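You operate a simulated robot arm through the tools that you are given. There is no shell and no other tool.

Carry out the task below with a simulated robot arm. There is one attempt and no reset: what you move stays moved.

TASK
Brew one bold coffee straight into the white mug, then switch off.
Fine: jug off the plate on to the middle shelf by the fridge, mug on the plate, aroma knob to BOLD before you start; the plate gets hot, do not touch it. Set down upright: glass jug, white mug.
Where things are to end (x, y in the base frame): glass jug within 6 cm of [45, 35].

The check looks at the end state, three seconds after you hand in, the way a careful person would. Anything else that was tipped, shoved, dropped, spilled or broken makes it a failure.

THE ROBOT
A 7-joint arm with a two-finger parallel gripper, fixed in place. Base frame: the origin is on the floor under the middle of its stand, x ahead of it, y to its left, z up. Lengths are in cm, angles in rad, forces in N, time in s.
It reaches about 147.9 cm from its shoulder. Its first joint turns from -2.897 to 2.897 rad. Payload 4.4 kg.
The tool frame sits at the grasp point between the pads (the TCP): z along the fingers, y along the line on which they close. The tips reach 2.3 cm beyond it. The gripper opens to 9.4 cm. The fingers are 3.8 cm wide and 1 cm thick; the gripper's body (5.4 by 9.6 cm) begins 3.9 cm behind the TCP.
Orientation is that of the tool frame in the base frame, as [roll, pitch, yaw] about the fixed x, y, z axes, in that order (R = Rz(yaw) Ry(pitch) Rx(roll)). With the fingers straight down and closing along the base's y, the tool's x points along the base's -x, its y along +y and its z along -z.

THE INTERFACE
- The arm moves only by the tool apply_moves. Its argument "plan" is a list of rows, each a list of 3 entries, a list of its own where there are three numbers: the shift along the base's x, y, z in cm, then the turn, a rotation vector about the base's x, y, z in rad, then the closure in counts, from 0 (fully open) to 255 (shut). In form: [[[tx, ty, tz], [rx, ry, rz], fingers], ...]. A call has 1 to 20 rows; each row shifts and turns the commanded pose from where the row before left it. A row lasts 0.2 s, in which the tool goes at most 5 cm and 0.15 rad; a call with a longer step from one row to the next is refused whole, and so is a gripper value outside its range. Where a pose cannot be reached the arm comes as near as it can. A force on the tool above 90 N (or 10 N above the force at the start of the call, whichever is more), or a blocked arm, ends the call early, and 0.2 s more pass. Each finger travels about 7.2 cm/s and halts on what it meets, pressing with about 39 N; the grip force reading is that of the motor and also rises with nothing between the fingers. The clock runs only during rows and for 0.2 s after the last one: add rows that do not move to give the fingers time. It gives the time, the measured TCP pose, the force on the tool (base axes), the opening and the grip force at its end, in the units of the frame above (readings bear some noise), with the torque about the TCP (base axes, N m) and any sound that the robot's microphone picked up.
- Cameras (640 x 400 px; columns grow to the right, rows downward): "scene" is fixed at [21.84, -65.03, 183.41]; the picture's right is [0.87, -0.49, 0.00], its down [-0.21, -0.38, -0.90] and it looks along [0.44, 0.78, -0.43] (base axes); focal length 346 px, centre (320, 200). "wrist" rides on the gripper at [8.6, 1.6, -7.4] in the tool frame; the picture's right is [-0.18, 0.98, 0.00], its down [-0.58, -0.11, -0.81] and it looks along [-0.79, -0.15, 0.59] (tool axes); focal length 243 px, centre (320, 200). There is no depth. A picture from a camera that has moved, and an enlarged one, comes with that camera's place and axes in the base frame and with its lens.
- snapshot(camera): a new picture of that camera. No time passes.
- enlarge(camera, box): a new picture of the part [left, top, right, bottom] of that camera's present view, enlarged. No time passes.
- close_job(): hands the job in; it is judged then, once.

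Places have to be worked out from the pictures, the camera data and where the tool is seen. Open the gripper and draw the arm clear of the work before you hand the job in, unless the task says otherwise.

The tools are called after ">>>" by a JSON object that holds its "api" and its "payload". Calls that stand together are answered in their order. apply_moves: Moves the arm, as the interface text tells. Its arguments: {"type":"object","properties":{"plan":{"type":"array","items":{"type":"array"}}},"required":["plan"]} The other tools are called the same way: snapshot (camera) takes a picture; enlarge (camera, box) takes an enlarged picture of a part of a camera's view; close_job () hands the job in.

At the start:

```text
time: 0.0
ee_pos: [64.36, -9.5, 161.52]
ee_rot: [-3.141, 0.0, -3.141]
contact_force: [0.3, -0.1, -0.7]
moment: [0.01, 0.0, -0.03]
grip_width: 9.41
grip_force: 0.0
```

scene: 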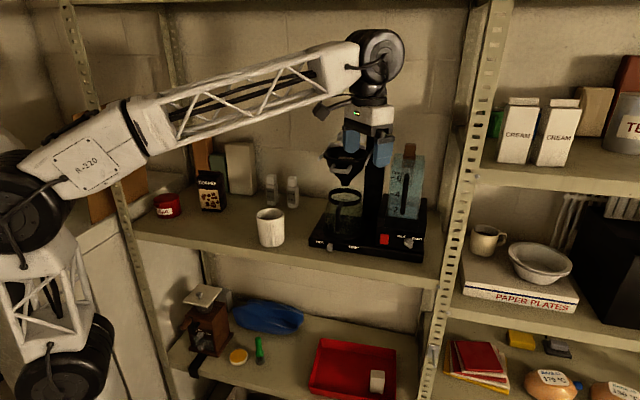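
wrist: 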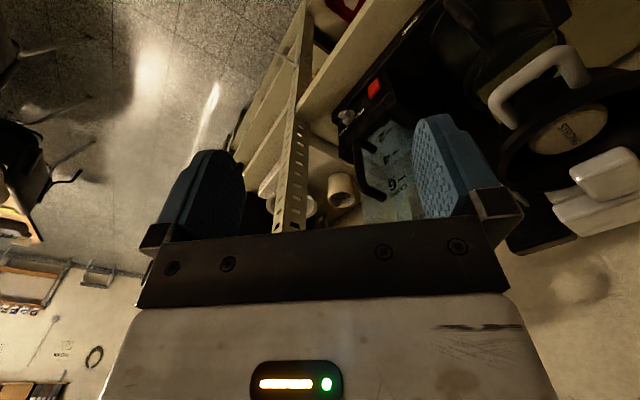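

I begin by looking closer at the coffee machine and its surroundings before moving anything.

>>> {"api": "enlarge", "payload": {"camera": "scene", "box": [290, 80, 450, 280]}}

>>> {"api": "enlarge", "payload": {"camera": "scene", "box": [130, 120, 310, 260]}}

>>> {"api": "enlarge", "payload": {"camera": "scene", "box": [300, 200, 440, 270]}}

>>> {"api": "enlarge", "payload": {"camera": "wrist", "box": [320, 0, 640, 240]}}

```text
2.00 times, centred on (370, 180) of scene
camera zoom: at [21.84, -65.03, 183.41], right [0.87, -0.49, 0.0], down [-0.21, -0.38, -0.9], along [0.44, 0.78, -0.43], focal length 691 px, centre (220, 240)
```

zoom: 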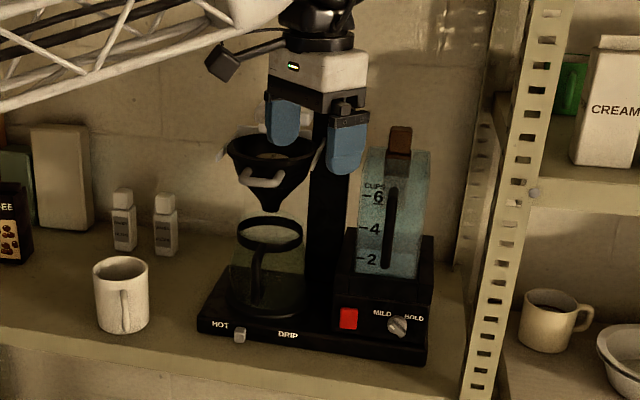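

```text
2.86 times, centred on (220, 190) of scene
camera zoom: at [21.84, -65.03, 183.41], right [0.87, -0.49, 0.0], down [-0.21, -0.38, -0.9], along [0.44, 0.78, -0.43], focal length 988 px, centre (606, 229)
```

zoom: 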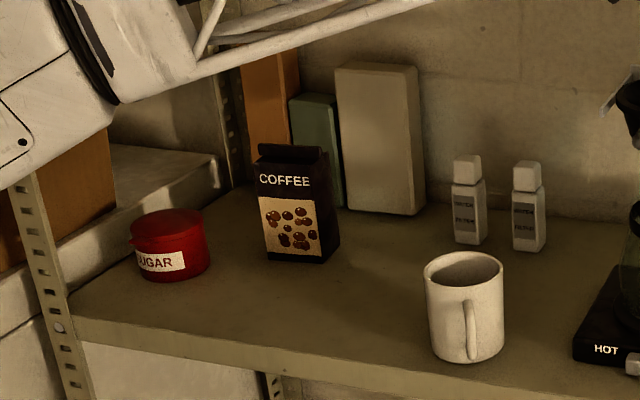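

```text
4.57 times, centred on (370, 235) of scene
camera zoom: at [21.84, -65.03, 183.41], right [0.87, -0.49, 0.0], down [-0.21, -0.38, -0.9], along [0.44, 0.78, -0.43], focal length 1580 px, centre (91, 40)
```

zoom: 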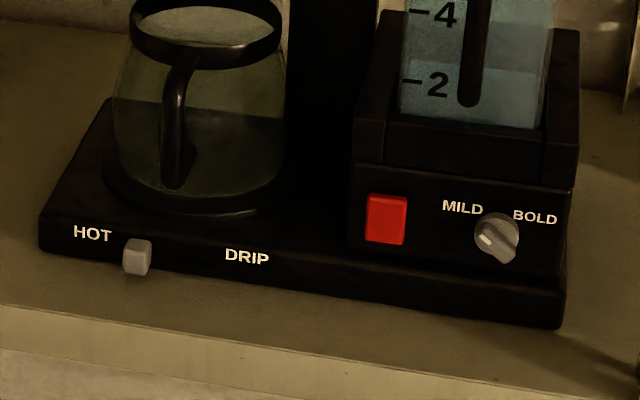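

```text
1.67 times, centred on (480, 120) of wrist
camera zoom: at [55.58, -8.01, 169.17], right [0.18, 0.98, 0.0], down [0.58, -0.11, 0.81], along [0.79, -0.15, -0.59], focal length 404 px, centre (53, 333)
```

zoom: 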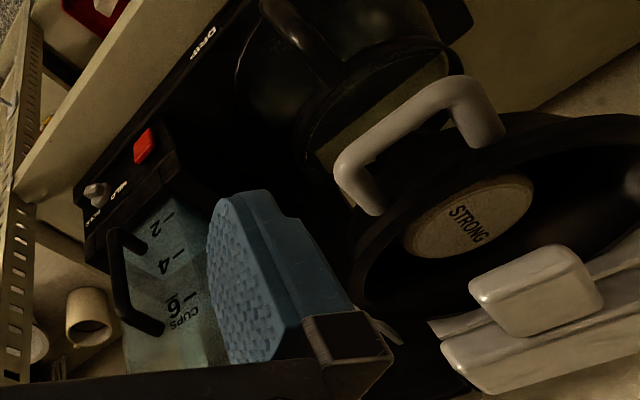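

The red switch triangulates to about [76.8, -3.5, 132.7], so the shelf runs diagonally, at roughly 45° to the base axes. I zoom further on the controls, jug handle, mug and basket before planning.

>>> {"api": "enlarge", "payload": {"camera": "scene", "box": [375, 225, 431, 260]}}

>>> {"api": "enlarge", "payload": {"camera": "scene", "box": [306, 230, 370, 270]}}

>>> {"api": "enlarge", "payload": {"camera": "scene", "box": [310, 120, 410, 230]}}

>>> {"api": "enlarge", "payload": {"camera": "scene", "box": [246, 200, 302, 255]}}

>>> {"api": "enlarge", "payload": {"camera": "scene", "box": [0, 60, 160, 260]}}

>>> {"api": "enlarge", "payload": {"camera": "wrist", "box": [420, 0, 640, 140]}}

```text
11.43 times, centred on (403, 242) of scene
camera zoom: at [21.84, -65.03, 183.41], right [0.87, -0.49, 0.0], down [-0.21, -0.38, -0.9], along [0.44, 0.78, -0.43], focal length 3951 px, centre (-629, -286)
```

zoom: 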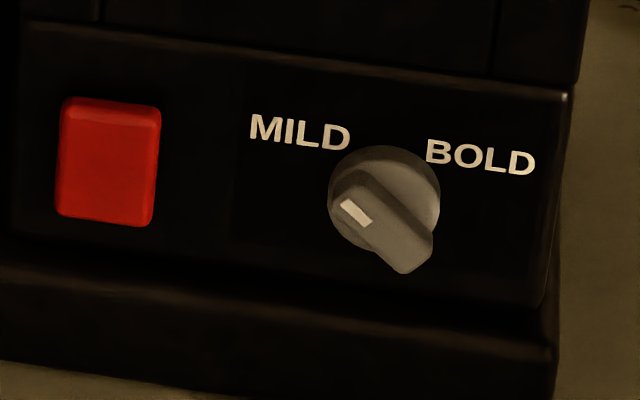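

```text
10.00 times, centred on (338, 250) of scene
camera zoom: at [21.84, -65.03, 183.41], right [0.87, -0.49, 0.0], down [-0.21, -0.38, -0.9], along [0.44, 0.78, -0.43], focal length 3457 px, centre (140, -300)
```

zoom: 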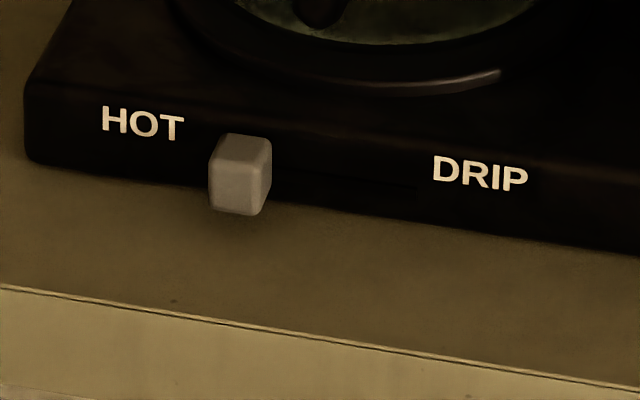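

```text
3.64 times, centred on (360, 175) of scene
camera zoom: at [21.84, -65.03, 183.41], right [0.87, -0.49, 0.0], down [-0.21, -0.38, -0.9], along [0.44, 0.78, -0.43], focal length 1257 px, centre (174, 291)
```

zoom: 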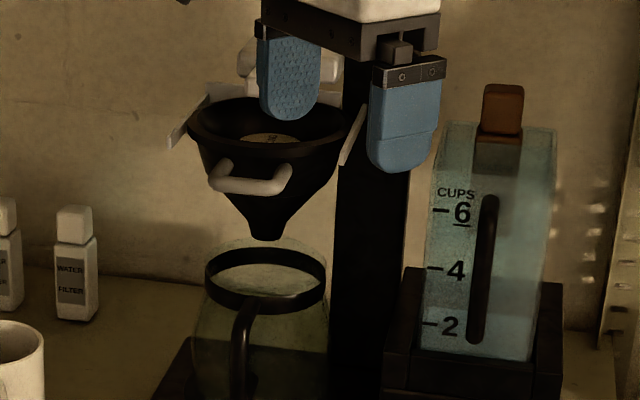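

```text
7.27 times, centred on (274, 228) of scene
camera zoom: at [21.84, -65.03, 183.41], right [0.87, -0.49, 0.0], down [-0.21, -0.38, -0.9], along [0.44, 0.78, -0.43], focal length 2514 px, centre (654, 0)
```

zoom: 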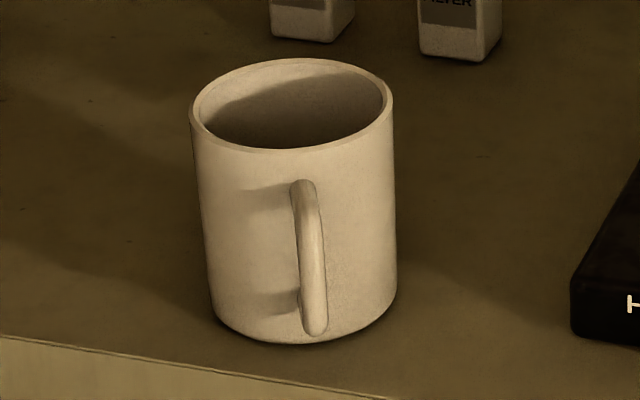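

```text
2.00 times, centred on (80, 160) of scene
camera zoom: at [21.84, -65.03, 183.41], right [0.87, -0.49, 0.0], down [-0.21, -0.38, -0.9], along [0.44, 0.78, -0.43], focal length 691 px, centre (800, 280)
```

zoom: 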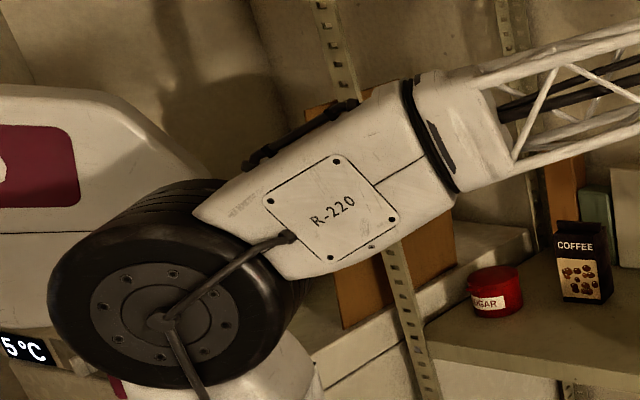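

```text
2.86 times, centred on (530, 70) of wrist
camera zoom: at [55.58, -8.01, 169.17], right [0.18, 0.98, 0.0], down [0.58, -0.11, 0.81], along [0.79, -0.15, -0.59], focal length 693 px, centre (-280, 571)
```

zoom: 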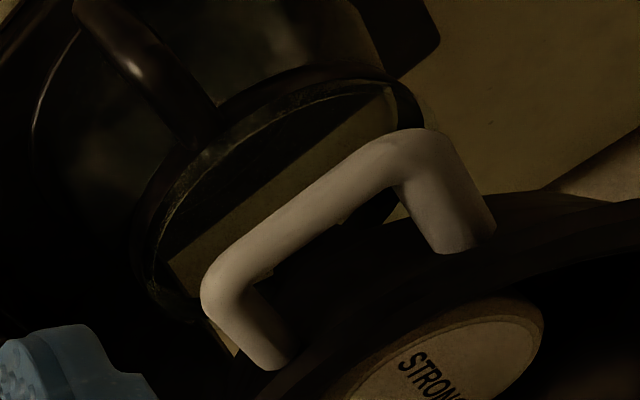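

The jug's handle and the mug's handle both face the front; the knob points to MILD, and the small slider sits between HOT and DRIP. I retreat in front of the shelf and yaw the tool to face the shelf squarely, so the wrist camera can look at the machine.

>>> {"api": "apply_moves", "payload": {"plan": [[[-1.4, -1.4, 0], [0, 0, 0.134], 0], [[-1.4, -1.4, 0], [0, 0, 0.134], 0], [[-1.4, -1.4, 0], [0, 0, 0.134], 0], [[-1.4, -1.4, 0], [0, 0, 0.134], 0], [[-1.4, -1.4, 0], [0, 0, 0.134], 0], [[-1.4, -1.4, 0], [0, 0, 0.13], 0]]}}

>>> {"api": "snapshot", "payload": {"camera": "wrist"}}

>>> {"api": "snapshot", "payload": {"camera": "scene"}}

```text
time: 1.4
ee_pos: [56.08, -18.0, 161.82]
ee_rot: [-3.142, -0.001, -2.339]
contact_force: [-0.4, -0.1, -1.0]
moment: [0.03, 0.01, 0.02]
grip_width: 9.39
grip_force: 0.1
```

```text
taken
camera wrist: at [48.8, -23.03, 169.16], right [-0.58, 0.82, 0.0], down [0.48, 0.34, 0.81], along [0.66, 0.47, -0.59], focal length 243 px, centre (320, 200)
```

wrist: 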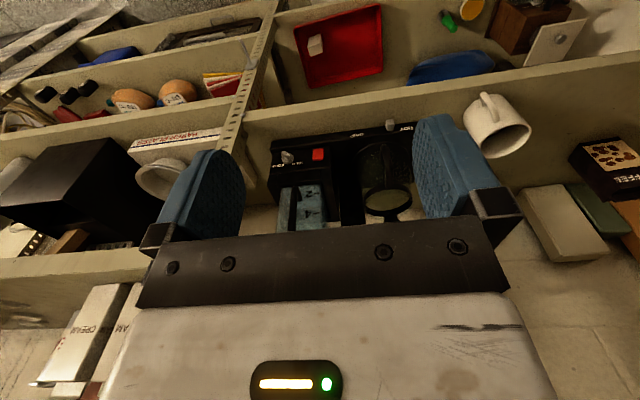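

```text
taken
```

scene: 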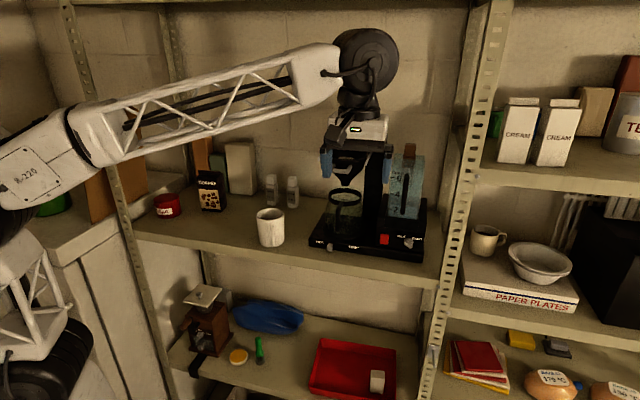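

The machine, mug and shelf lip are all in the wrist view now. I enlarge the wrist view to triangulate them against the scene camera.

>>> {"api": "enlarge", "payload": {"camera": "wrist", "box": [250, 90, 450, 240]}}

>>> {"api": "enlarge", "payload": {"camera": "wrist", "box": [440, 60, 640, 210]}}

>>> {"api": "enlarge", "payload": {"camera": "scene", "box": [290, 130, 450, 270]}}

```text
2.67 times, centred on (350, 165) of wrist
camera zoom: at [48.8, -23.03, 169.16], right [-0.58, 0.82, 0.0], down [0.48, 0.34, 0.81], along [0.66, 0.47, -0.59], focal length 647 px, centre (240, 293)
```

zoom: 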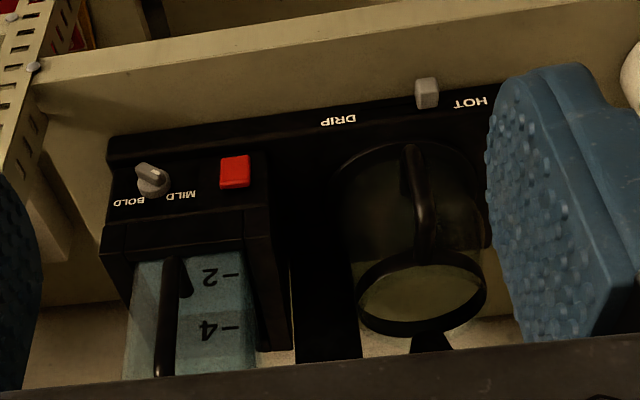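

```text
2.67 times, centred on (540, 135) of wrist
camera zoom: at [48.8, -23.03, 169.16], right [-0.58, 0.82, 0.0], down [0.48, 0.34, 0.81], along [0.66, 0.47, -0.59], focal length 647 px, centre (-267, 373)
```

zoom: 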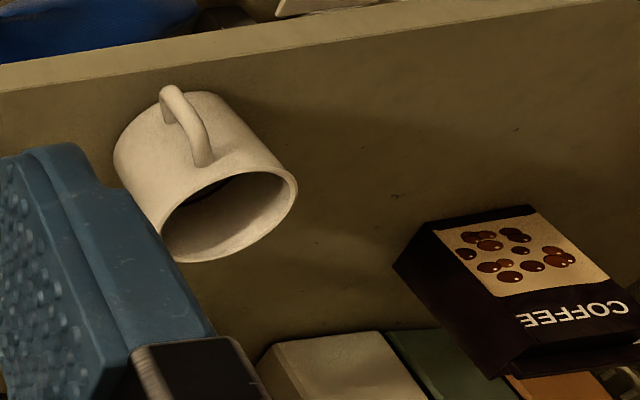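

```text
2.86 times, centred on (370, 200) of scene
camera zoom: at [21.84, -65.03, 183.41], right [0.87, -0.49, 0.0], down [-0.21, -0.38, -0.9], along [0.44, 0.78, -0.43], focal length 988 px, centre (177, 200)
```

zoom: 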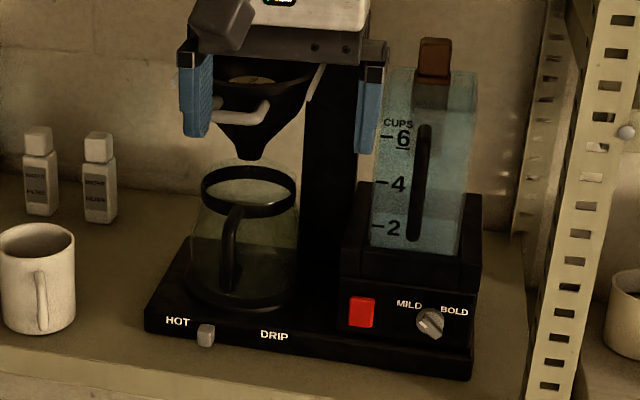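

Triangulation gives the shelf at z≈127.3, machine front at about 45° to the base axes, mug centre near [52.9, 19.8] (rim z≈136), and jug centre near [70.8, 7.6]. The jug handle's position is poorly conditioned from these two views, so I move the wrist camera leftward for a better baseline.

>>> {"api": "apply_moves", "payload": {"plan": [[[-1.8, 3.0, -1], [0, 0, -0.075], 0], [[-1.8, 3.0, -1], [0, 0, -0.075], 0], [[-1.8, 3.0, -1], [0, 0, -0.075], 0], [[-1.8, 3.0, -1], [0, 0, -0.075], 0], [[-1.8, 3.0, -1], [0, 0, -0.075], 0], [[-1.8, 3.0, -1], [0, 0, -0.075], 0]]}}

>>> {"api": "snapshot", "payload": {"camera": "wrist"}}

>>> {"api": "snapshot", "payload": {"camera": "scene"}}

```text
time: 2.8
ee_pos: [45.3, 0.05, 155.56]
ee_rot: [-3.141, 0.0, -2.795]
contact_force: [-0.6, -0.5, 0.3]
moment: [0.02, -0.01, -0.04]
grip_width: 9.39
grip_force: 0.2
```

```text
taken
camera wrist: at [36.54, -1.41, 163.1], right [-0.16, 0.99, 0.0], down [0.58, 0.1, 0.81], along [0.8, 0.13, -0.59], focal length 243 px, centre (320, 200)
```

wrist: 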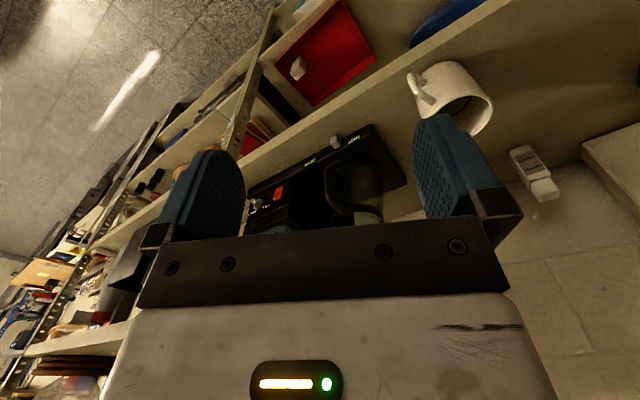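

```text
taken
```

scene: 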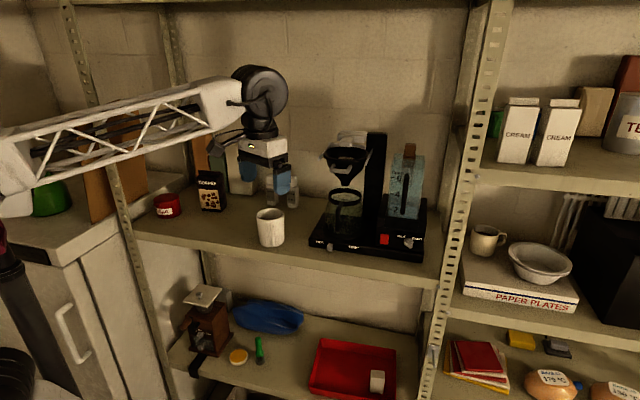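

Now the scene camera sees the machine unobstructed; I enlarge it and the wrist view of the machine.

>>> {"api": "enlarge", "payload": {"camera": "scene", "box": [300, 125, 440, 265]}}

>>> {"api": "enlarge", "payload": {"camera": "wrist", "box": [220, 100, 420, 240]}}

>>> {"api": "enlarge", "payload": {"camera": "wrist", "box": [390, 40, 510, 140]}}

```text
2.86 times, centred on (370, 195) of scene
camera zoom: at [21.84, -65.03, 183.41], right [0.87, -0.49, 0.0], down [-0.21, -0.38, -0.9], along [0.44, 0.78, -0.43], focal length 988 px, centre (177, 214)
```

zoom: 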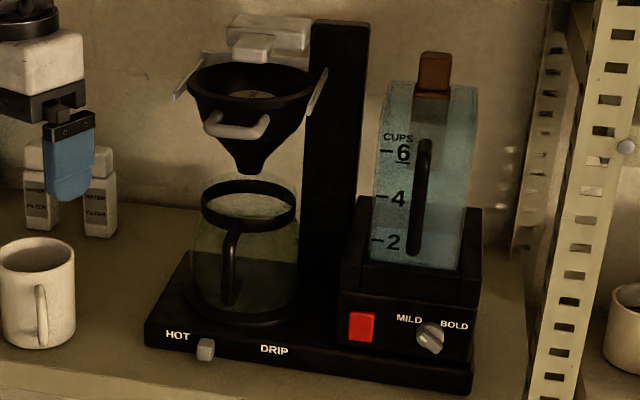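

```text
2.86 times, centred on (320, 170) of wrist
camera zoom: at [36.54, -1.41, 163.1], right [-0.16, 0.99, 0.0], down [0.58, 0.1, 0.81], along [0.8, 0.13, -0.59], focal length 693 px, centre (320, 286)
```

zoom: 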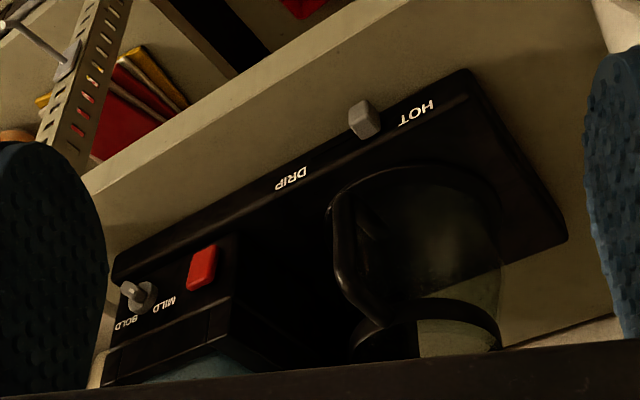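

```text
4.00 times, centred on (450, 90) of wrist
camera zoom: at [36.54, -1.41, 163.1], right [-0.16, 0.99, 0.0], down [0.58, 0.1, 0.81], along [0.8, 0.13, -0.59], focal length 970 px, centre (-200, 640)
```

zoom: 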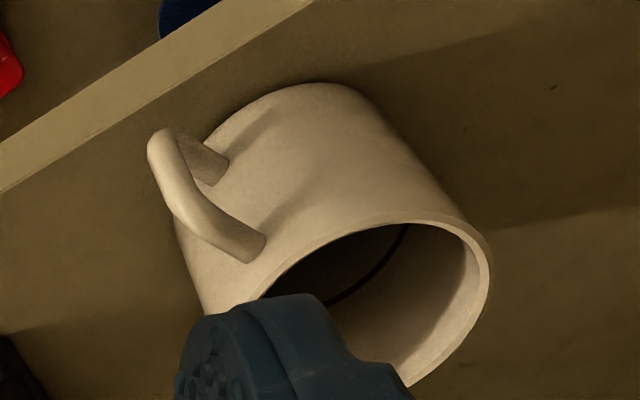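

The jug handle bar triangulates to about [66.7, 4.8], z 134–141, facing the front; the shelf's front edge is at about f=(x+y)/√2≈45. I move to a pre-grasp in front of the jug with the fingers tilted 45° forward, which also gives the wrist camera a level close-up of the handle.

>>> {"api": "apply_moves", "payload": {"plan": [[[1.23, -0.61, -1.0], [0, 0, 0.146], 0], [[1.23, -0.61, -1.0], [0, 0, 0.146], 0], [[1.23, -0.61, -1.0], [0, 0, 0.146], 0], [[1.23, -0.61, -1.0], [0.0925, -0.0925, 0], 0], [[1.23, -0.61, -1.0], [0.0925, -0.0925, 0], 0], [[1.23, -0.61, -1.0], [0.0925, -0.0925, 0], 0], [[1.23, -0.61, -1.0], [0.0925, -0.0925, 0], 0], [[1.23, -0.61, -1.0], [0.0925, -0.0925, 0], 0], [[1.23, -0.61, -1.0], [0.0925, -0.0925, 0], 0]]}}

>>> {"api": "snapshot", "payload": {"camera": "wrist"}}

>>> {"api": "snapshot", "payload": {"camera": "scene"}}

```text
time: 4.8
ee_pos: [56.22, -5.42, 146.73]
ee_rot: [-3.139, 0.787, -2.353]
contact_force: [-0.2, 0.0, 0.5]
moment: [-0.01, 0.01, -0.01]
grip_width: 9.42
grip_force: 0.0
```

```text
taken
camera wrist: at [46.92, -12.45, 145.88], right [-0.6, 0.79, 0.13], down [-0.04, -0.19, 0.98], along [0.8, 0.59, 0.14], focal length 243 px, centre (320, 200)
```

wrist: 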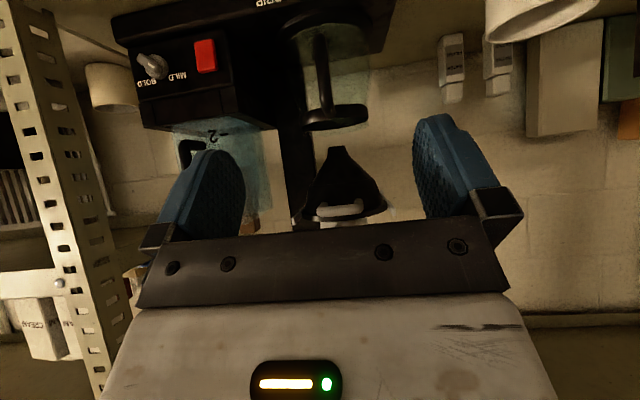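

```text
taken
```

scene: 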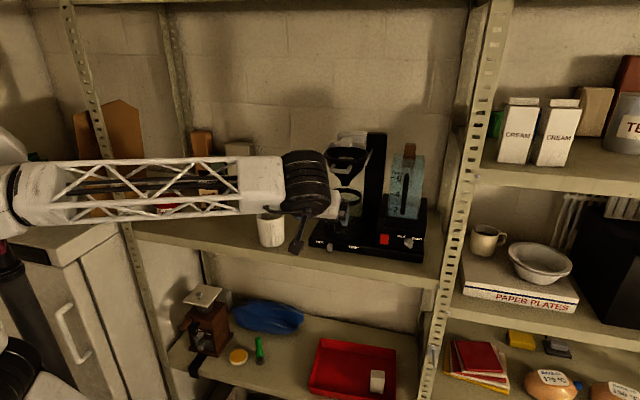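

A level front view of the jug handle and the basket is available; I enlarge it.

>>> {"api": "enlarge", "payload": {"camera": "wrist", "box": [250, 0, 430, 140]}}

>>> {"api": "enlarge", "payload": {"camera": "wrist", "box": [110, 0, 270, 130]}}

>>> {"api": "enlarge", "payload": {"camera": "wrist", "box": [240, 80, 440, 240]}}

```text
2.86 times, centred on (340, 70) of wrist
camera zoom: at [46.92, -12.45, 145.88], right [-0.6, 0.79, 0.13], down [-0.04, -0.19, 0.98], along [0.8, 0.59, 0.14], focal length 693 px, centre (263, 571)
```

zoom: 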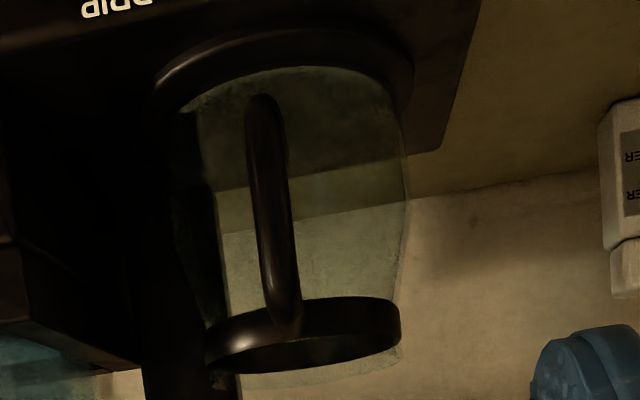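

```text
3.08 times, centred on (190, 65) of wrist
camera zoom: at [46.92, -12.45, 145.88], right [-0.6, 0.79, 0.13], down [-0.04, -0.19, 0.98], along [0.8, 0.59, 0.14], focal length 746 px, centre (720, 615)
```

zoom: 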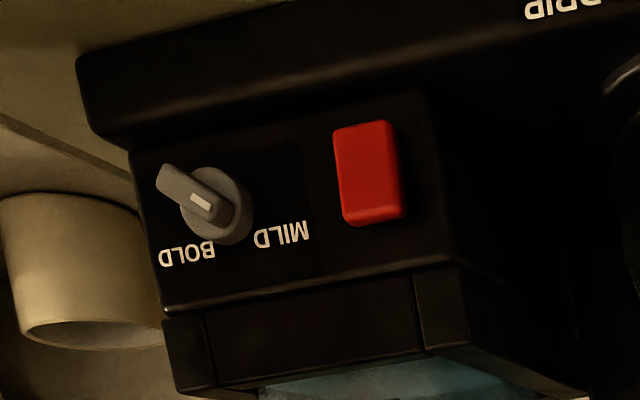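

```text
2.50 times, centred on (340, 160) of wrist
camera zoom: at [46.92, -12.45, 145.88], right [-0.6, 0.79, 0.13], down [-0.04, -0.19, 0.98], along [0.8, 0.59, 0.14], focal length 606 px, centre (270, 300)
```

zoom: 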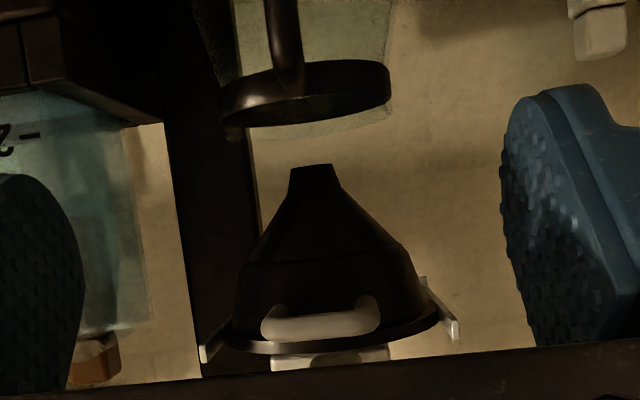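

The handle bar's middle comes out consistently at about [66.8, 4.85, 137] and it faces straight to the front, with the jug axis near [73.5, 11.4]. I descend in front of the machine and advance to a few centimetres short of the bar, then check alignment.

>>> {"api": "apply_moves", "payload": {"plan": [[[0, 0, -3.07], [0, 0, 0], 0], [[0, 0, -3.07], [0, 0, 0], 0], [[0, 0, -3.07], [0, 0, 0], 0], [[1.91, 1.83, 0], [0, 0, 0], 0], [[1.91, 1.83, 0], [0, 0, 0], 0], [[1.91, 1.83, 0], [0, 0, 0], 0], [[1.91, 1.83, 0], [0, 0, 0], 0], [[0, 0, 0], [0, 0, 0], 0]]}}

>>> {"api": "snapshot", "payload": {"camera": "wrist"}}

>>> {"api": "snapshot", "payload": {"camera": "scene"}}

```text
time: 6.6
ee_pos: [64.22, 1.78, 137.53]
ee_rot: [-3.138, 0.785, -2.35]
contact_force: [-0.6, -0.8, 0.5]
moment: [0.03, 0.0, -0.01]
grip_width: 9.37
grip_force: 0.0
```

```text
taken
camera wrist: at [54.76, -5.07, 136.73], right [-0.6, 0.79, 0.13], down [-0.04, -0.19, 0.98], along [0.8, 0.59, 0.14], focal length 243 px, centre (320, 200)
```

wrist: 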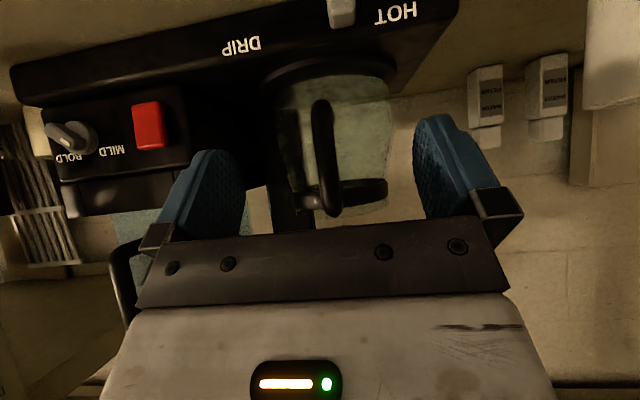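

```text
taken
```

scene: 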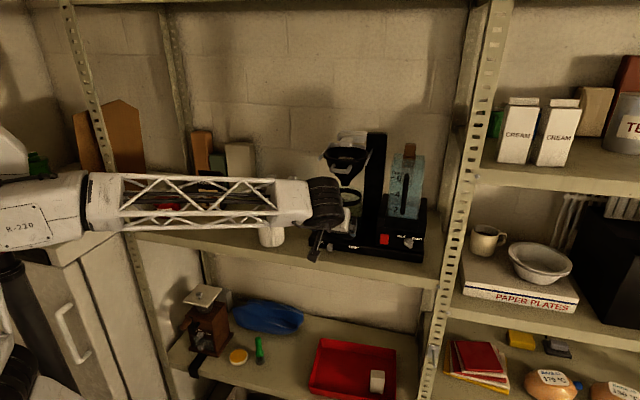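

The bar is at about r=44.0 versus the tool's 44.15, so alignment is good. I advance 3.8 cm so the bar sits at the pads, and check before closing.

>>> {"api": "apply_moves", "payload": {"plan": [[[1.3, 1.35, 0], [0, 0, 0], 0], [[1.3, 1.4, 0], [0, 0, 0], 0], [[0, 0, 0], [0, 0, 0], 0]]}}

>>> {"api": "snapshot", "payload": {"camera": "wrist"}}

>>> {"api": "enlarge", "payload": {"camera": "scene", "box": [240, 140, 440, 270]}}

```text
time: 7.4
ee_pos: [66.45, 4.7, 137.48]
ee_rot: [-3.139, 0.784, -2.353]
contact_force: [0.3, 0.5, -0.3]
moment: [0.0, -0.01, -0.02]
grip_width: 9.38
grip_force: 0.0
```

```text
taken
camera wrist: at [57.09, -2.35, 136.69], right [-0.6, 0.79, 0.13], down [-0.04, -0.19, 0.98], along [0.8, 0.59, 0.14], focal length 243 px, centre (320, 200)
```

wrist: 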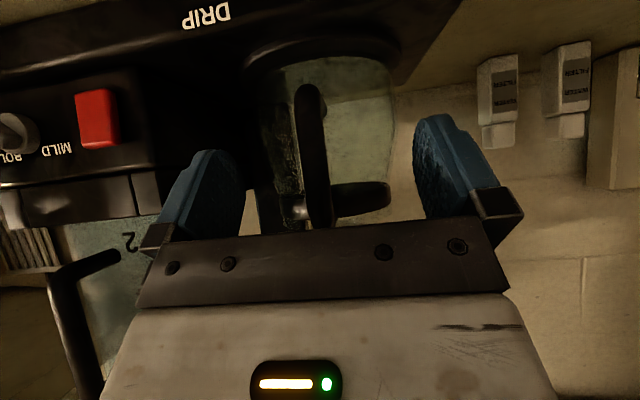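

```text
3.08 times, centred on (340, 205) of scene
camera zoom: at [21.84, -65.03, 183.41], right [0.87, -0.49, 0.0], down [-0.21, -0.38, -0.9], along [0.44, 0.78, -0.43], focal length 1064 px, centre (258, 185)
```

zoom: 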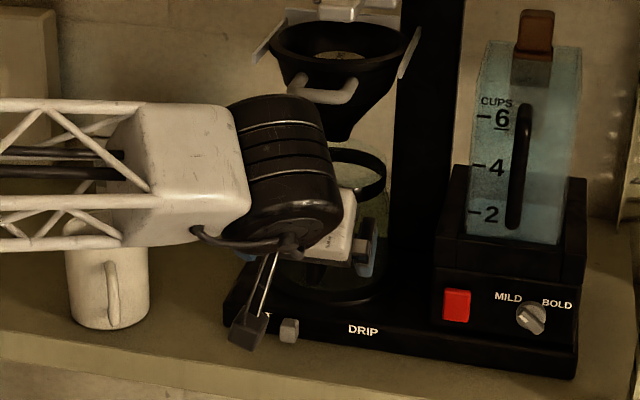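

The bar sits about 0.35 cm to the right of the tool's centre; I nudge over and close on the handle.

>>> {"api": "apply_moves", "payload": {"plan": [[[0.25, -0.25, 0], [0, 0, 0], 0], [[0, 0, 0], [0, 0, 0], 0], [[0, 0, 0], [0, 0, 0], 120], [[0, 0, 0], [0, 0, 0], 190], [[0, 0, 0], [0, 0, 0], 255], [[0, 0, 0], [0, 0, 0], 255], [[0, 0, 0], [0, 0, 0], 255], [[0, 0, 0], [0, 0, 0], 255]]}}

>>> {"api": "snapshot", "payload": {"camera": "wrist"}}

>>> {"api": "enlarge", "payload": {"camera": "scene", "box": [240, 140, 440, 270]}}

```text
time: 9.2
ee_pos: [66.62, 4.46, 137.43]
ee_rot: [-3.139, 0.785, -2.354]
contact_force: [1.0, 0.1, 0.3]
moment: [0.12, 0.07, -0.02]
grip_width: 1.37
grip_force: 38.5
```

```text
taken
camera wrist: at [57.34, -2.61, 136.68], right [-0.6, 0.79, 0.13], down [-0.04, -0.19, 0.98], along [0.8, 0.59, 0.14], focal length 243 px, centre (320, 200)
```

wrist: 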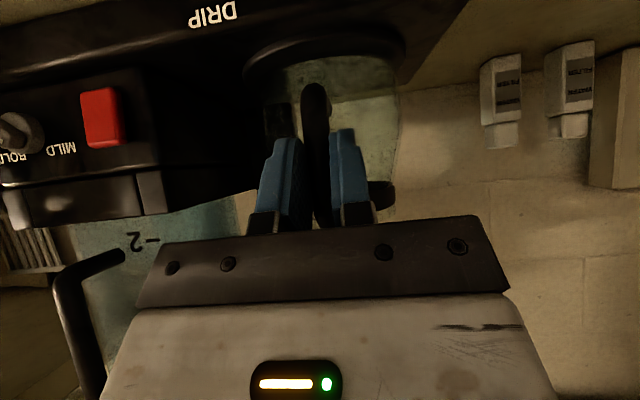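

```text
3.08 times, centred on (340, 205) of scene
camera zoom: at [21.84, -65.03, 183.41], right [0.87, -0.49, 0.0], down [-0.21, -0.38, -0.9], along [0.44, 0.78, -0.43], focal length 1064 px, centre (258, 185)
```

zoom: 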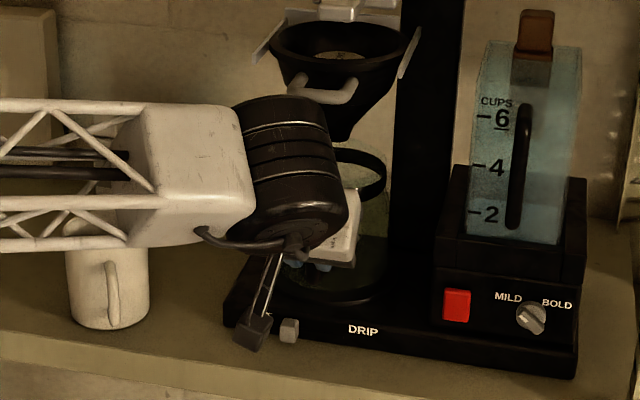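

The handle is gripped (opening 1.37 cm, 38.5 N). I lift the jug about 1.2 cm straight up in small steps, staying below the outlet.

>>> {"api": "apply_moves", "payload": {"plan": [[[0, 0, 0.4], [0, 0, 0], 255], [[0, 0, 0.4], [0, 0, 0], 255], [[0, 0, 0.4], [0, 0, 0], 255], [[0, 0, 0], [0, 0, 0], 255]]}}

>>> {"api": "snapshot", "payload": {"camera": "wrist"}}

>>> {"api": "enlarge", "payload": {"camera": "scene", "box": [240, 140, 440, 270]}}

```text
time: 10.2
ee_pos: [66.65, 4.34, 138.68]
ee_rot: [-3.138, 0.785, -2.352]
contact_force: [-2.5, -0.2, 2.4]
moment: [0.11, 0.29, 0.08]
grip_width: 1.29
grip_force: 39.9
```

```text
taken
camera wrist: at [57.4, -2.66, 137.88], right [-0.6, 0.79, 0.13], down [-0.04, -0.19, 0.98], along [0.8, 0.59, 0.14], focal length 243 px, centre (320, 200)
```

wrist: 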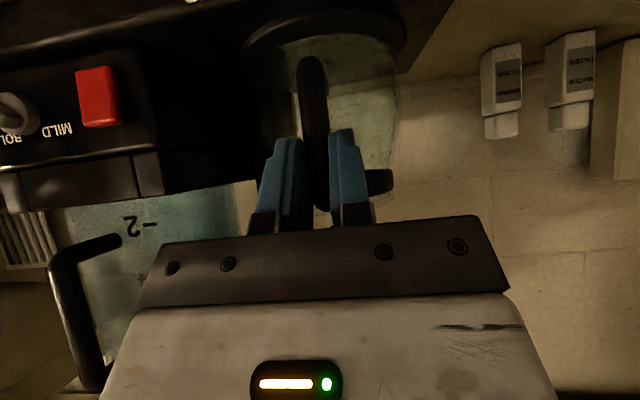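

```text
3.08 times, centred on (340, 205) of scene
camera zoom: at [21.84, -65.03, 183.41], right [0.87, -0.49, 0.0], down [-0.21, -0.38, -0.9], along [0.44, 0.78, -0.43], focal length 1064 px, centre (258, 185)
```

zoom: 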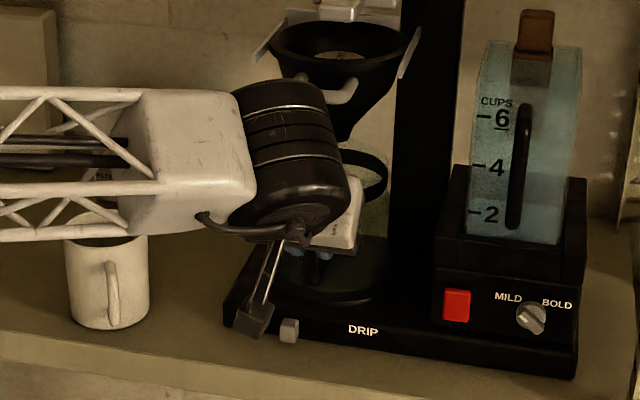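

The handle's lower end seems to have shifted relative to the pads, so I need to know whether the jug lifted or slipped; I zoom in.

>>> {"api": "enlarge", "payload": {"camera": "wrist", "box": [220, 0, 430, 240]}}

>>> {"api": "enlarge", "payload": {"camera": "scene", "box": [300, 170, 400, 250]}}

```text
1.67 times, centred on (325, 120) of wrist
camera zoom: at [57.4, -2.66, 137.88], right [-0.6, 0.79, 0.13], down [-0.04, -0.19, 0.98], along [0.8, 0.59, 0.14], focal length 404 px, centre (312, 333)
```

zoom: 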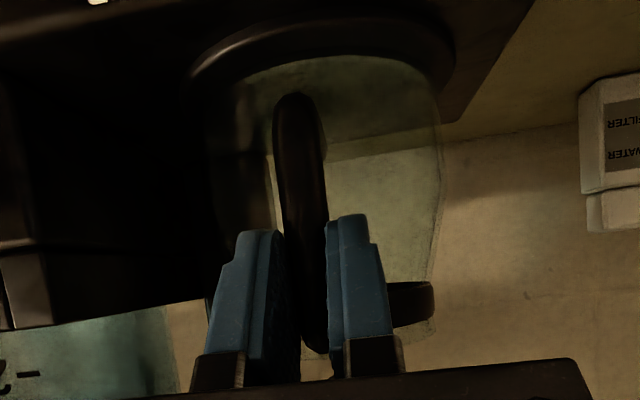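

```text
5.00 times, centred on (350, 210) of scene
camera zoom: at [21.84, -65.03, 183.41], right [0.87, -0.49, 0.0], down [-0.21, -0.38, -0.9], along [0.44, 0.78, -0.43], focal length 1729 px, centre (170, 150)
```

zoom: 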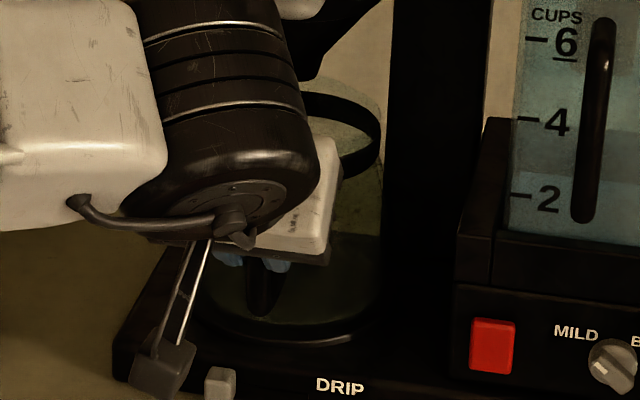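

The handle end stayed at z≈133.1, so the jug did not lift; the pads slid up the bar. I try a single small lift and read the force right away to learn how the bar is loading.

>>> {"api": "apply_moves", "payload": {"plan": [[[0, 0, 0.3], [0, 0, 0], 255]]}}

>>> {"api": "enlarge", "payload": {"camera": "wrist", "box": [220, 0, 430, 240]}}

```text
time: 10.6
ee_pos: [66.76, 4.3, 138.88]
ee_rot: [3.141, 0.785, -2.353]
contact_force: [0.5, -0.7, -3.5]
moment: [-0.21, 0.18, -0.03]
grip_width: 1.4
grip_force: 39.4
```

```text
1.67 times, centred on (325, 120) of wrist
camera zoom: at [57.43, -2.69, 138.11], right [-0.6, 0.79, 0.13], down [-0.04, -0.19, 0.98], along [0.8, 0.59, 0.14], focal length 404 px, centre (312, 333)
```

zoom: 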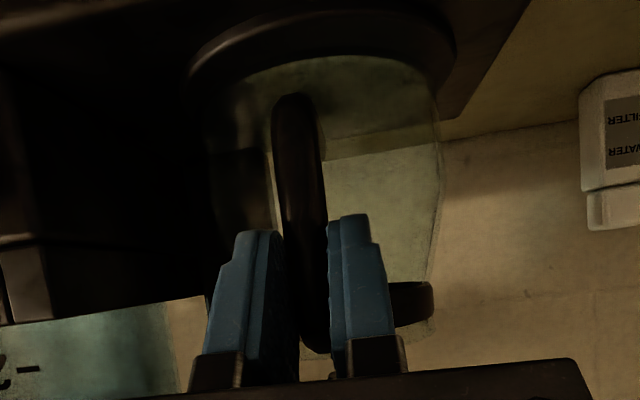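

Now the force reads -3.5 N (the jug's weight) and the handle kept its place between the pads, so it seems to be hanging. I lift another 0.5 cm and check from both cameras.

>>> {"api": "apply_moves", "payload": {"plan": [[[0, 0, 0.25], [0, 0, 0], 255], [[0, 0, 0.25], [0, 0, 0], 255]]}}

>>> {"api": "enlarge", "payload": {"camera": "wrist", "box": [220, 0, 430, 240]}}

>>> {"api": "enlarge", "payload": {"camera": "scene", "box": [300, 170, 400, 250]}}

```text
time: 11.2
ee_pos: [66.83, 4.31, 139.39]
ee_rot: [-3.141, 0.784, -2.354]
contact_force: [0.4, 0.8, -4.3]
moment: [-0.17, 0.22, 0.02]
grip_width: 1.36
grip_force: 39.2
```

```text
1.67 times, centred on (325, 120) of wrist
camera zoom: at [57.5, -2.66, 138.61], right [-0.6, 0.79, 0.13], down [-0.04, -0.19, 0.98], along [0.8, 0.59, 0.14], focal length 404 px, centre (312, 333)
```

zoom: 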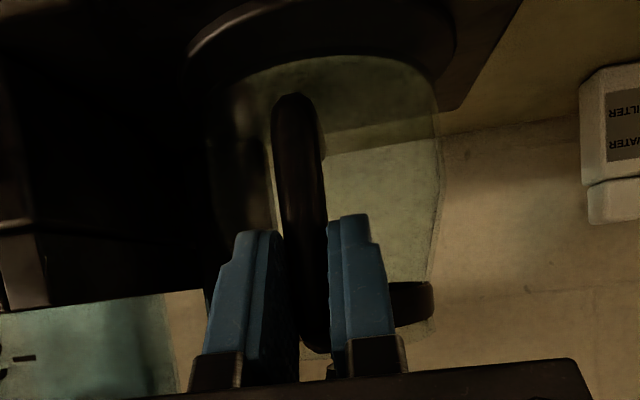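

```text
5.00 times, centred on (350, 210) of scene
camera zoom: at [21.84, -65.03, 183.41], right [0.87, -0.49, 0.0], down [-0.21, -0.38, -0.9], along [0.44, 0.78, -0.43], focal length 1729 px, centre (170, 150)
```

zoom: 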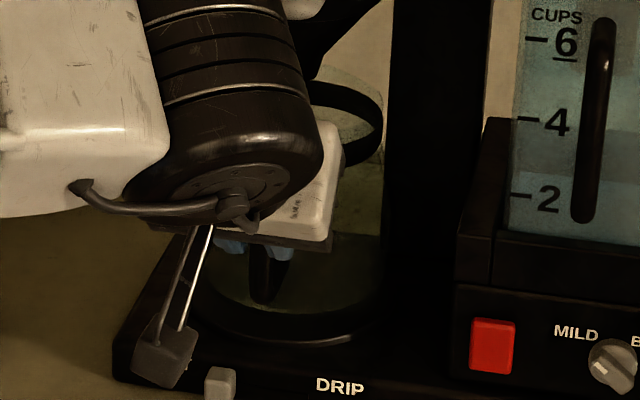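

The jug is now hanging about 0.7 cm above the plate, below the outlet. I draw it straight out toward the front by 16 cm, gently.

>>> {"api": "apply_moves", "payload": {"plan": [[[-0.4, -0.4, 0], [0, 0, 0], 255], [[-0.8, -0.8, 0], [0, 0, 0], 255], [[-1.1, -1.1, 0], [0, 0, 0], 255], [[-1.2, -1.2, 0], [0, 0, 0], 255], [[-1.2, -1.2, 0], [0, 0, 0], 255], [[-1.2, -1.2, 0], [0, 0, 0], 255], [[-1.2, -1.2, 0], [0, 0, 0], 255], [[-1.2, -1.2, 0], [0, 0, 0], 255], [[-1.2, -1.2, 0], [0, 0, 0], 255], [[-1.0, -1.0, 0], [0, 0, 0], 255], [[-0.6, -0.6, 0], [0, 0, 0], 255], [[-0.3, -0.3, 0], [0, 0, 0], 255]]}}

>>> {"api": "snapshot", "payload": {"camera": "wrist"}}

>>> {"api": "snapshot", "payload": {"camera": "scene"}}

```text
time: 13.8
ee_pos: [55.31, -7.01, 139.43]
ee_rot: [-3.14, 0.785, -2.353]
contact_force: [0.8, 0.5, -3.6]
moment: [-0.24, 0.21, -0.02]
grip_width: 1.38
grip_force: 38.9
```

```text
taken
camera wrist: at [46.01, -14.07, 138.72], right [-0.6, 0.79, 0.13], down [-0.04, -0.19, 0.98], along [0.8, 0.59, 0.14], focal length 243 px, centre (320, 200)
```

wrist: 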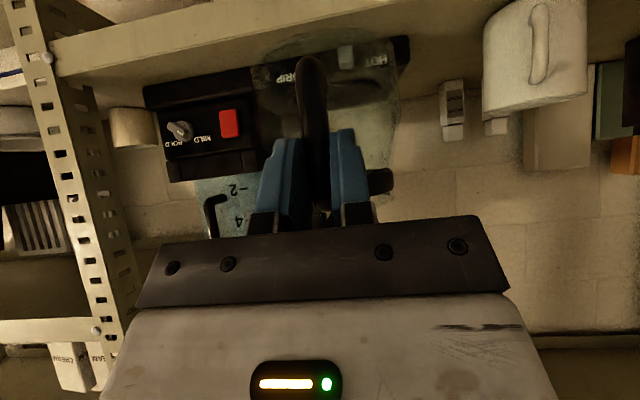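

```text
taken
```

scene: 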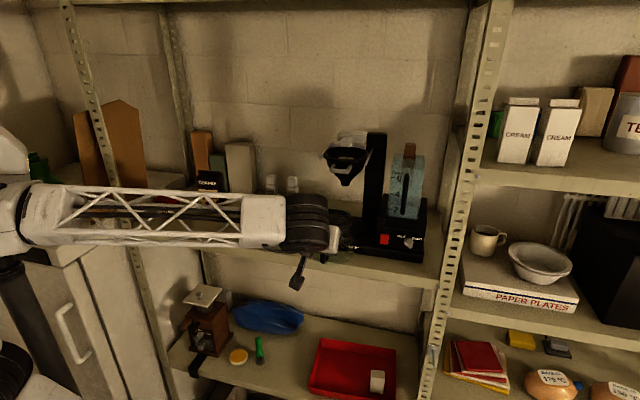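

The jug is out and still held (3.6 N weight). I raise it 9 cm so its bottom clears the mug's rim.

>>> {"api": "apply_moves", "payload": {"plan": [[[0, 0, 0.7], [0, 0, 0], 255], [[0, 0, 1.3], [0, 0, 0], 255], [[0, 0, 1.6], [0, 0, 0], 255], [[0, 0, 1.6], [0, 0, 0], 255], [[0, 0, 1.6], [0, 0, 0], 255], [[0, 0, 1.3], [0, 0, 0], 255], [[0, 0, 0.9], [0, 0, 0], 255], [[0, 0, 0], [0, 0, 0], 255]]}}

>>> {"api": "snapshot", "payload": {"camera": "wrist"}}

>>> {"api": "snapshot", "payload": {"camera": "scene"}}

```text
time: 15.6
ee_pos: [55.3, -7.06, 148.34]
ee_rot: [-3.14, 0.785, -2.354]
contact_force: [0.0, -0.3, -4.5]
moment: [-0.21, 0.2, 0.0]
grip_width: 1.35
grip_force: 38.6
```

```text
taken
camera wrist: at [45.98, -14.07, 147.69], right [-0.6, 0.79, 0.13], down [-0.04, -0.19, 0.98], along [0.8, 0.59, 0.14], focal length 243 px, centre (320, 200)
```

wrist: 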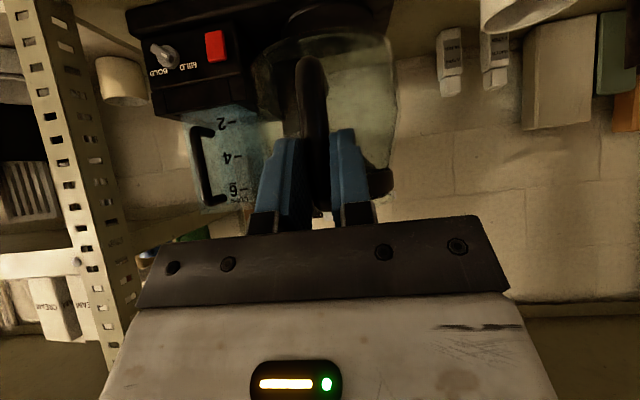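

```text
taken
```

scene: 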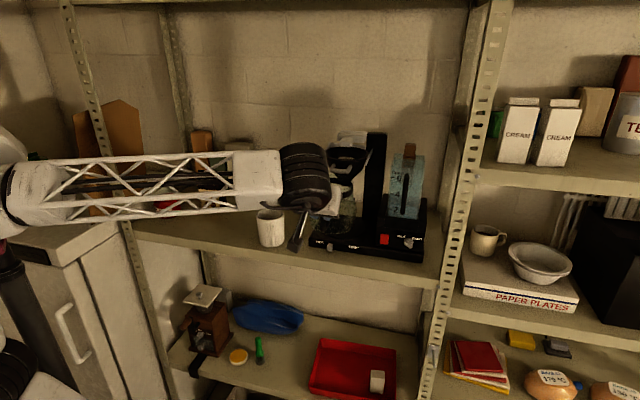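

The jug hangs steady at about z≈140 bottom. I carry it left along the shelf front, clear of the basket, and watch how the arm folds.

>>> {"api": "apply_moves", "payload": {"plan": [[[-0.6, 0.6, 0], [0, 0, 0], 255], [[-1.2, 1.2, 0], [0, 0, 0], 255], [[-1.4, 1.4, 0], [0, 0, 0], 255], [[-1.4, 1.4, 0], [0, 0, 0], 255], [[-1.4, 1.4, 0], [0, 0, 0], 255], [[-1.4, 1.4, 0], [0, 0, 0], 255], [[-1.1, 1.1, 0], [0, 0, 0], 255], [[-0.6, 0.6, 0], [0, 0, 0], 255]]}}

>>> {"api": "snapshot", "payload": {"camera": "wrist"}}

>>> {"api": "snapshot", "payload": {"camera": "scene"}}

```text
time: 17.4
ee_pos: [46.07, 1.97, 148.48]
ee_rot: [-3.14, 0.786, -2.353]
contact_force: [0.3, -0.7, -3.2]
moment: [-0.22, 0.22, 0.01]
grip_width: 1.35
grip_force: 39.2
```

```text
taken
camera wrist: at [36.82, -4.87, 147.65], right [-0.6, 0.79, 0.13], down [-0.04, -0.19, 0.98], along [0.8, 0.59, 0.14], focal length 243 px, centre (320, 200)
```

wrist: 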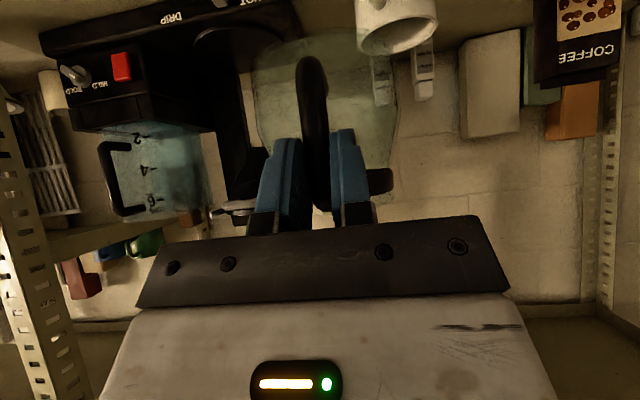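

```text
taken
```

scene: 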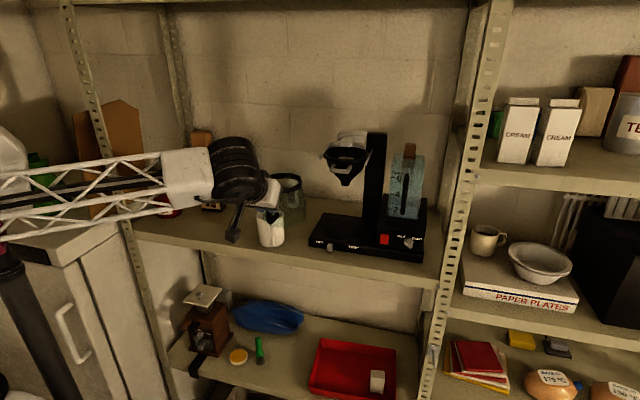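

Jug bottom is at about z≈140, 4 cm above the mug rim. I continue diagonally left and inward over the mug's area in a partial move.

>>> {"api": "apply_moves", "payload": {"plan": [[[-0.3, 0.9, 0.3], [0, 0, 0], 255], [[-0.5, 1.7, 0.4], [0, 0, 0], 255], [[-0.6, 1.9, 0.3], [0, 0, 0], 255], [[-0.6, 1.9, 0], [0, 0, 0], 255], [[-0.6, 1.9, 0], [0, 0, 0], 255], [[-0.6, 1.9, 0], [0, 0, 0], 255], [[-0.6, 1.9, 0], [0, 0, 0], 255], [[-0.6, 1.9, 0], [0, 0, 0], 255], [[-0.5, 1.7, 0], [0, 0, 0], 255], [[-0.3, 0.9, 0], [0, 0, 0], 255]]}}

>>> {"api": "snapshot", "payload": {"camera": "wrist"}}

>>> {"api": "snapshot", "payload": {"camera": "scene"}}

```text
time: 19.6
ee_pos: [41.08, 18.66, 149.53]
ee_rot: [-3.138, 0.786, -2.353]
contact_force: [0.5, -0.1, -3.9]
moment: [-0.24, 0.22, 0.04]
grip_width: 1.39
grip_force: 38.8
```

```text
taken
camera wrist: at [31.75, 11.69, 148.74], right [-0.6, 0.79, 0.13], down [-0.04, -0.19, 0.98], along [0.8, 0.59, 0.14], focal length 243 px, centre (320, 200)
```

wrist: 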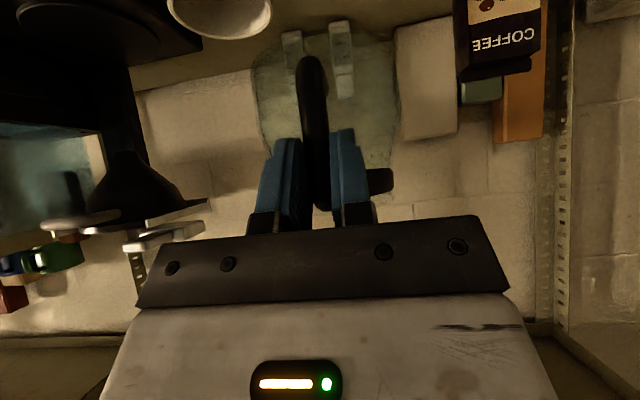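

```text
taken
```

scene: 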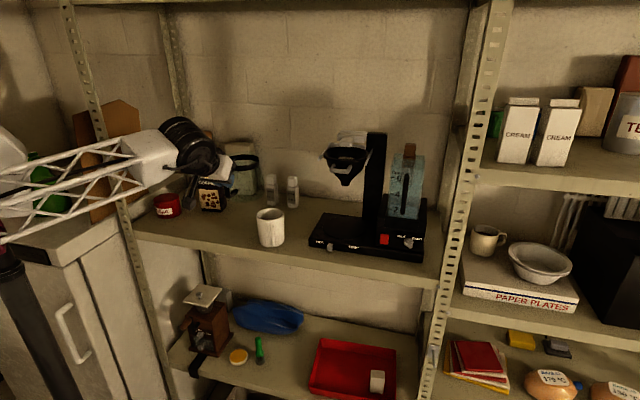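

The jug is now past the mug. I enlarge the scene to measure where the jug's axis is relative to the tool before setting it down.

>>> {"api": "enlarge", "payload": {"camera": "scene", "box": [150, 120, 310, 250]}}

>>> {"api": "enlarge", "payload": {"camera": "wrist", "box": [220, 0, 430, 240]}}

>>> {"api": "enlarge", "payload": {"camera": "scene", "box": [0, 90, 240, 270]}}

```text
3.08 times, centred on (230, 185) of scene
camera zoom: at [21.84, -65.03, 183.41], right [0.87, -0.49, 0.0], down [-0.21, -0.38, -0.9], along [0.44, 0.78, -0.43], focal length 1064 px, centre (597, 246)
```

zoom: 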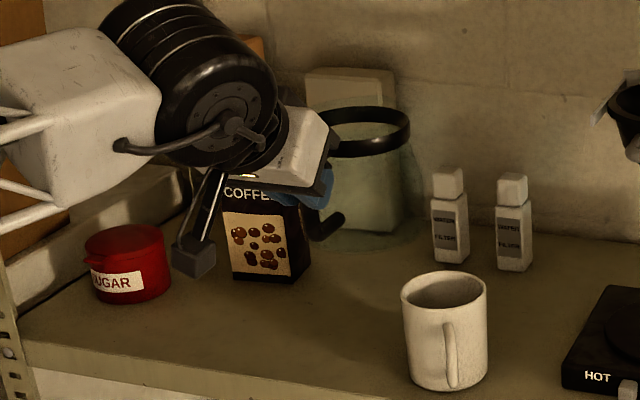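

```text
1.67 times, centred on (325, 120) of wrist
camera zoom: at [31.75, 11.69, 148.74], right [-0.6, 0.79, 0.13], down [-0.04, -0.19, 0.98], along [0.8, 0.59, 0.14], focal length 404 px, centre (312, 333)
```

zoom: 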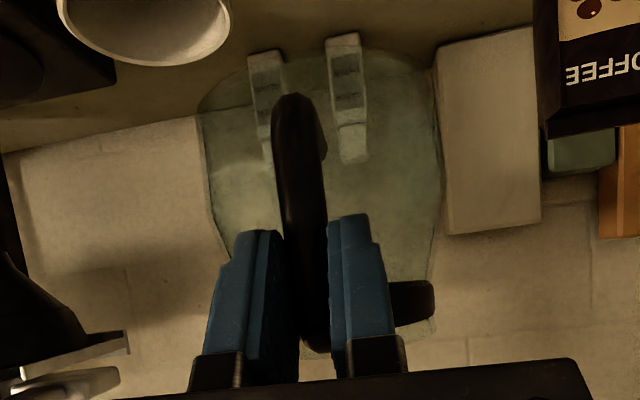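

```text
2.22 times, centred on (120, 180) of scene
camera zoom: at [21.84, -65.03, 183.41], right [0.87, -0.49, 0.0], down [-0.21, -0.38, -0.9], along [0.44, 0.78, -0.43], focal length 768 px, centre (764, 244)
```

zoom: 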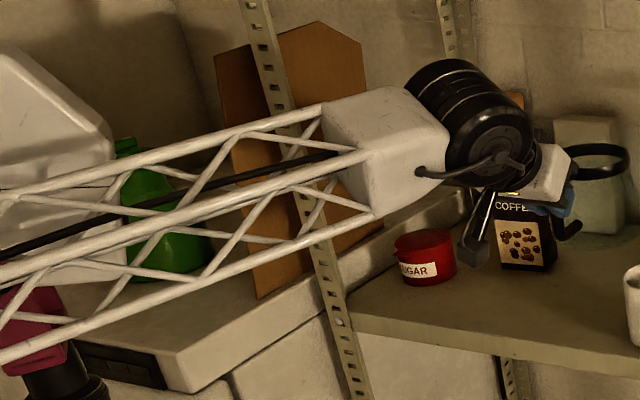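

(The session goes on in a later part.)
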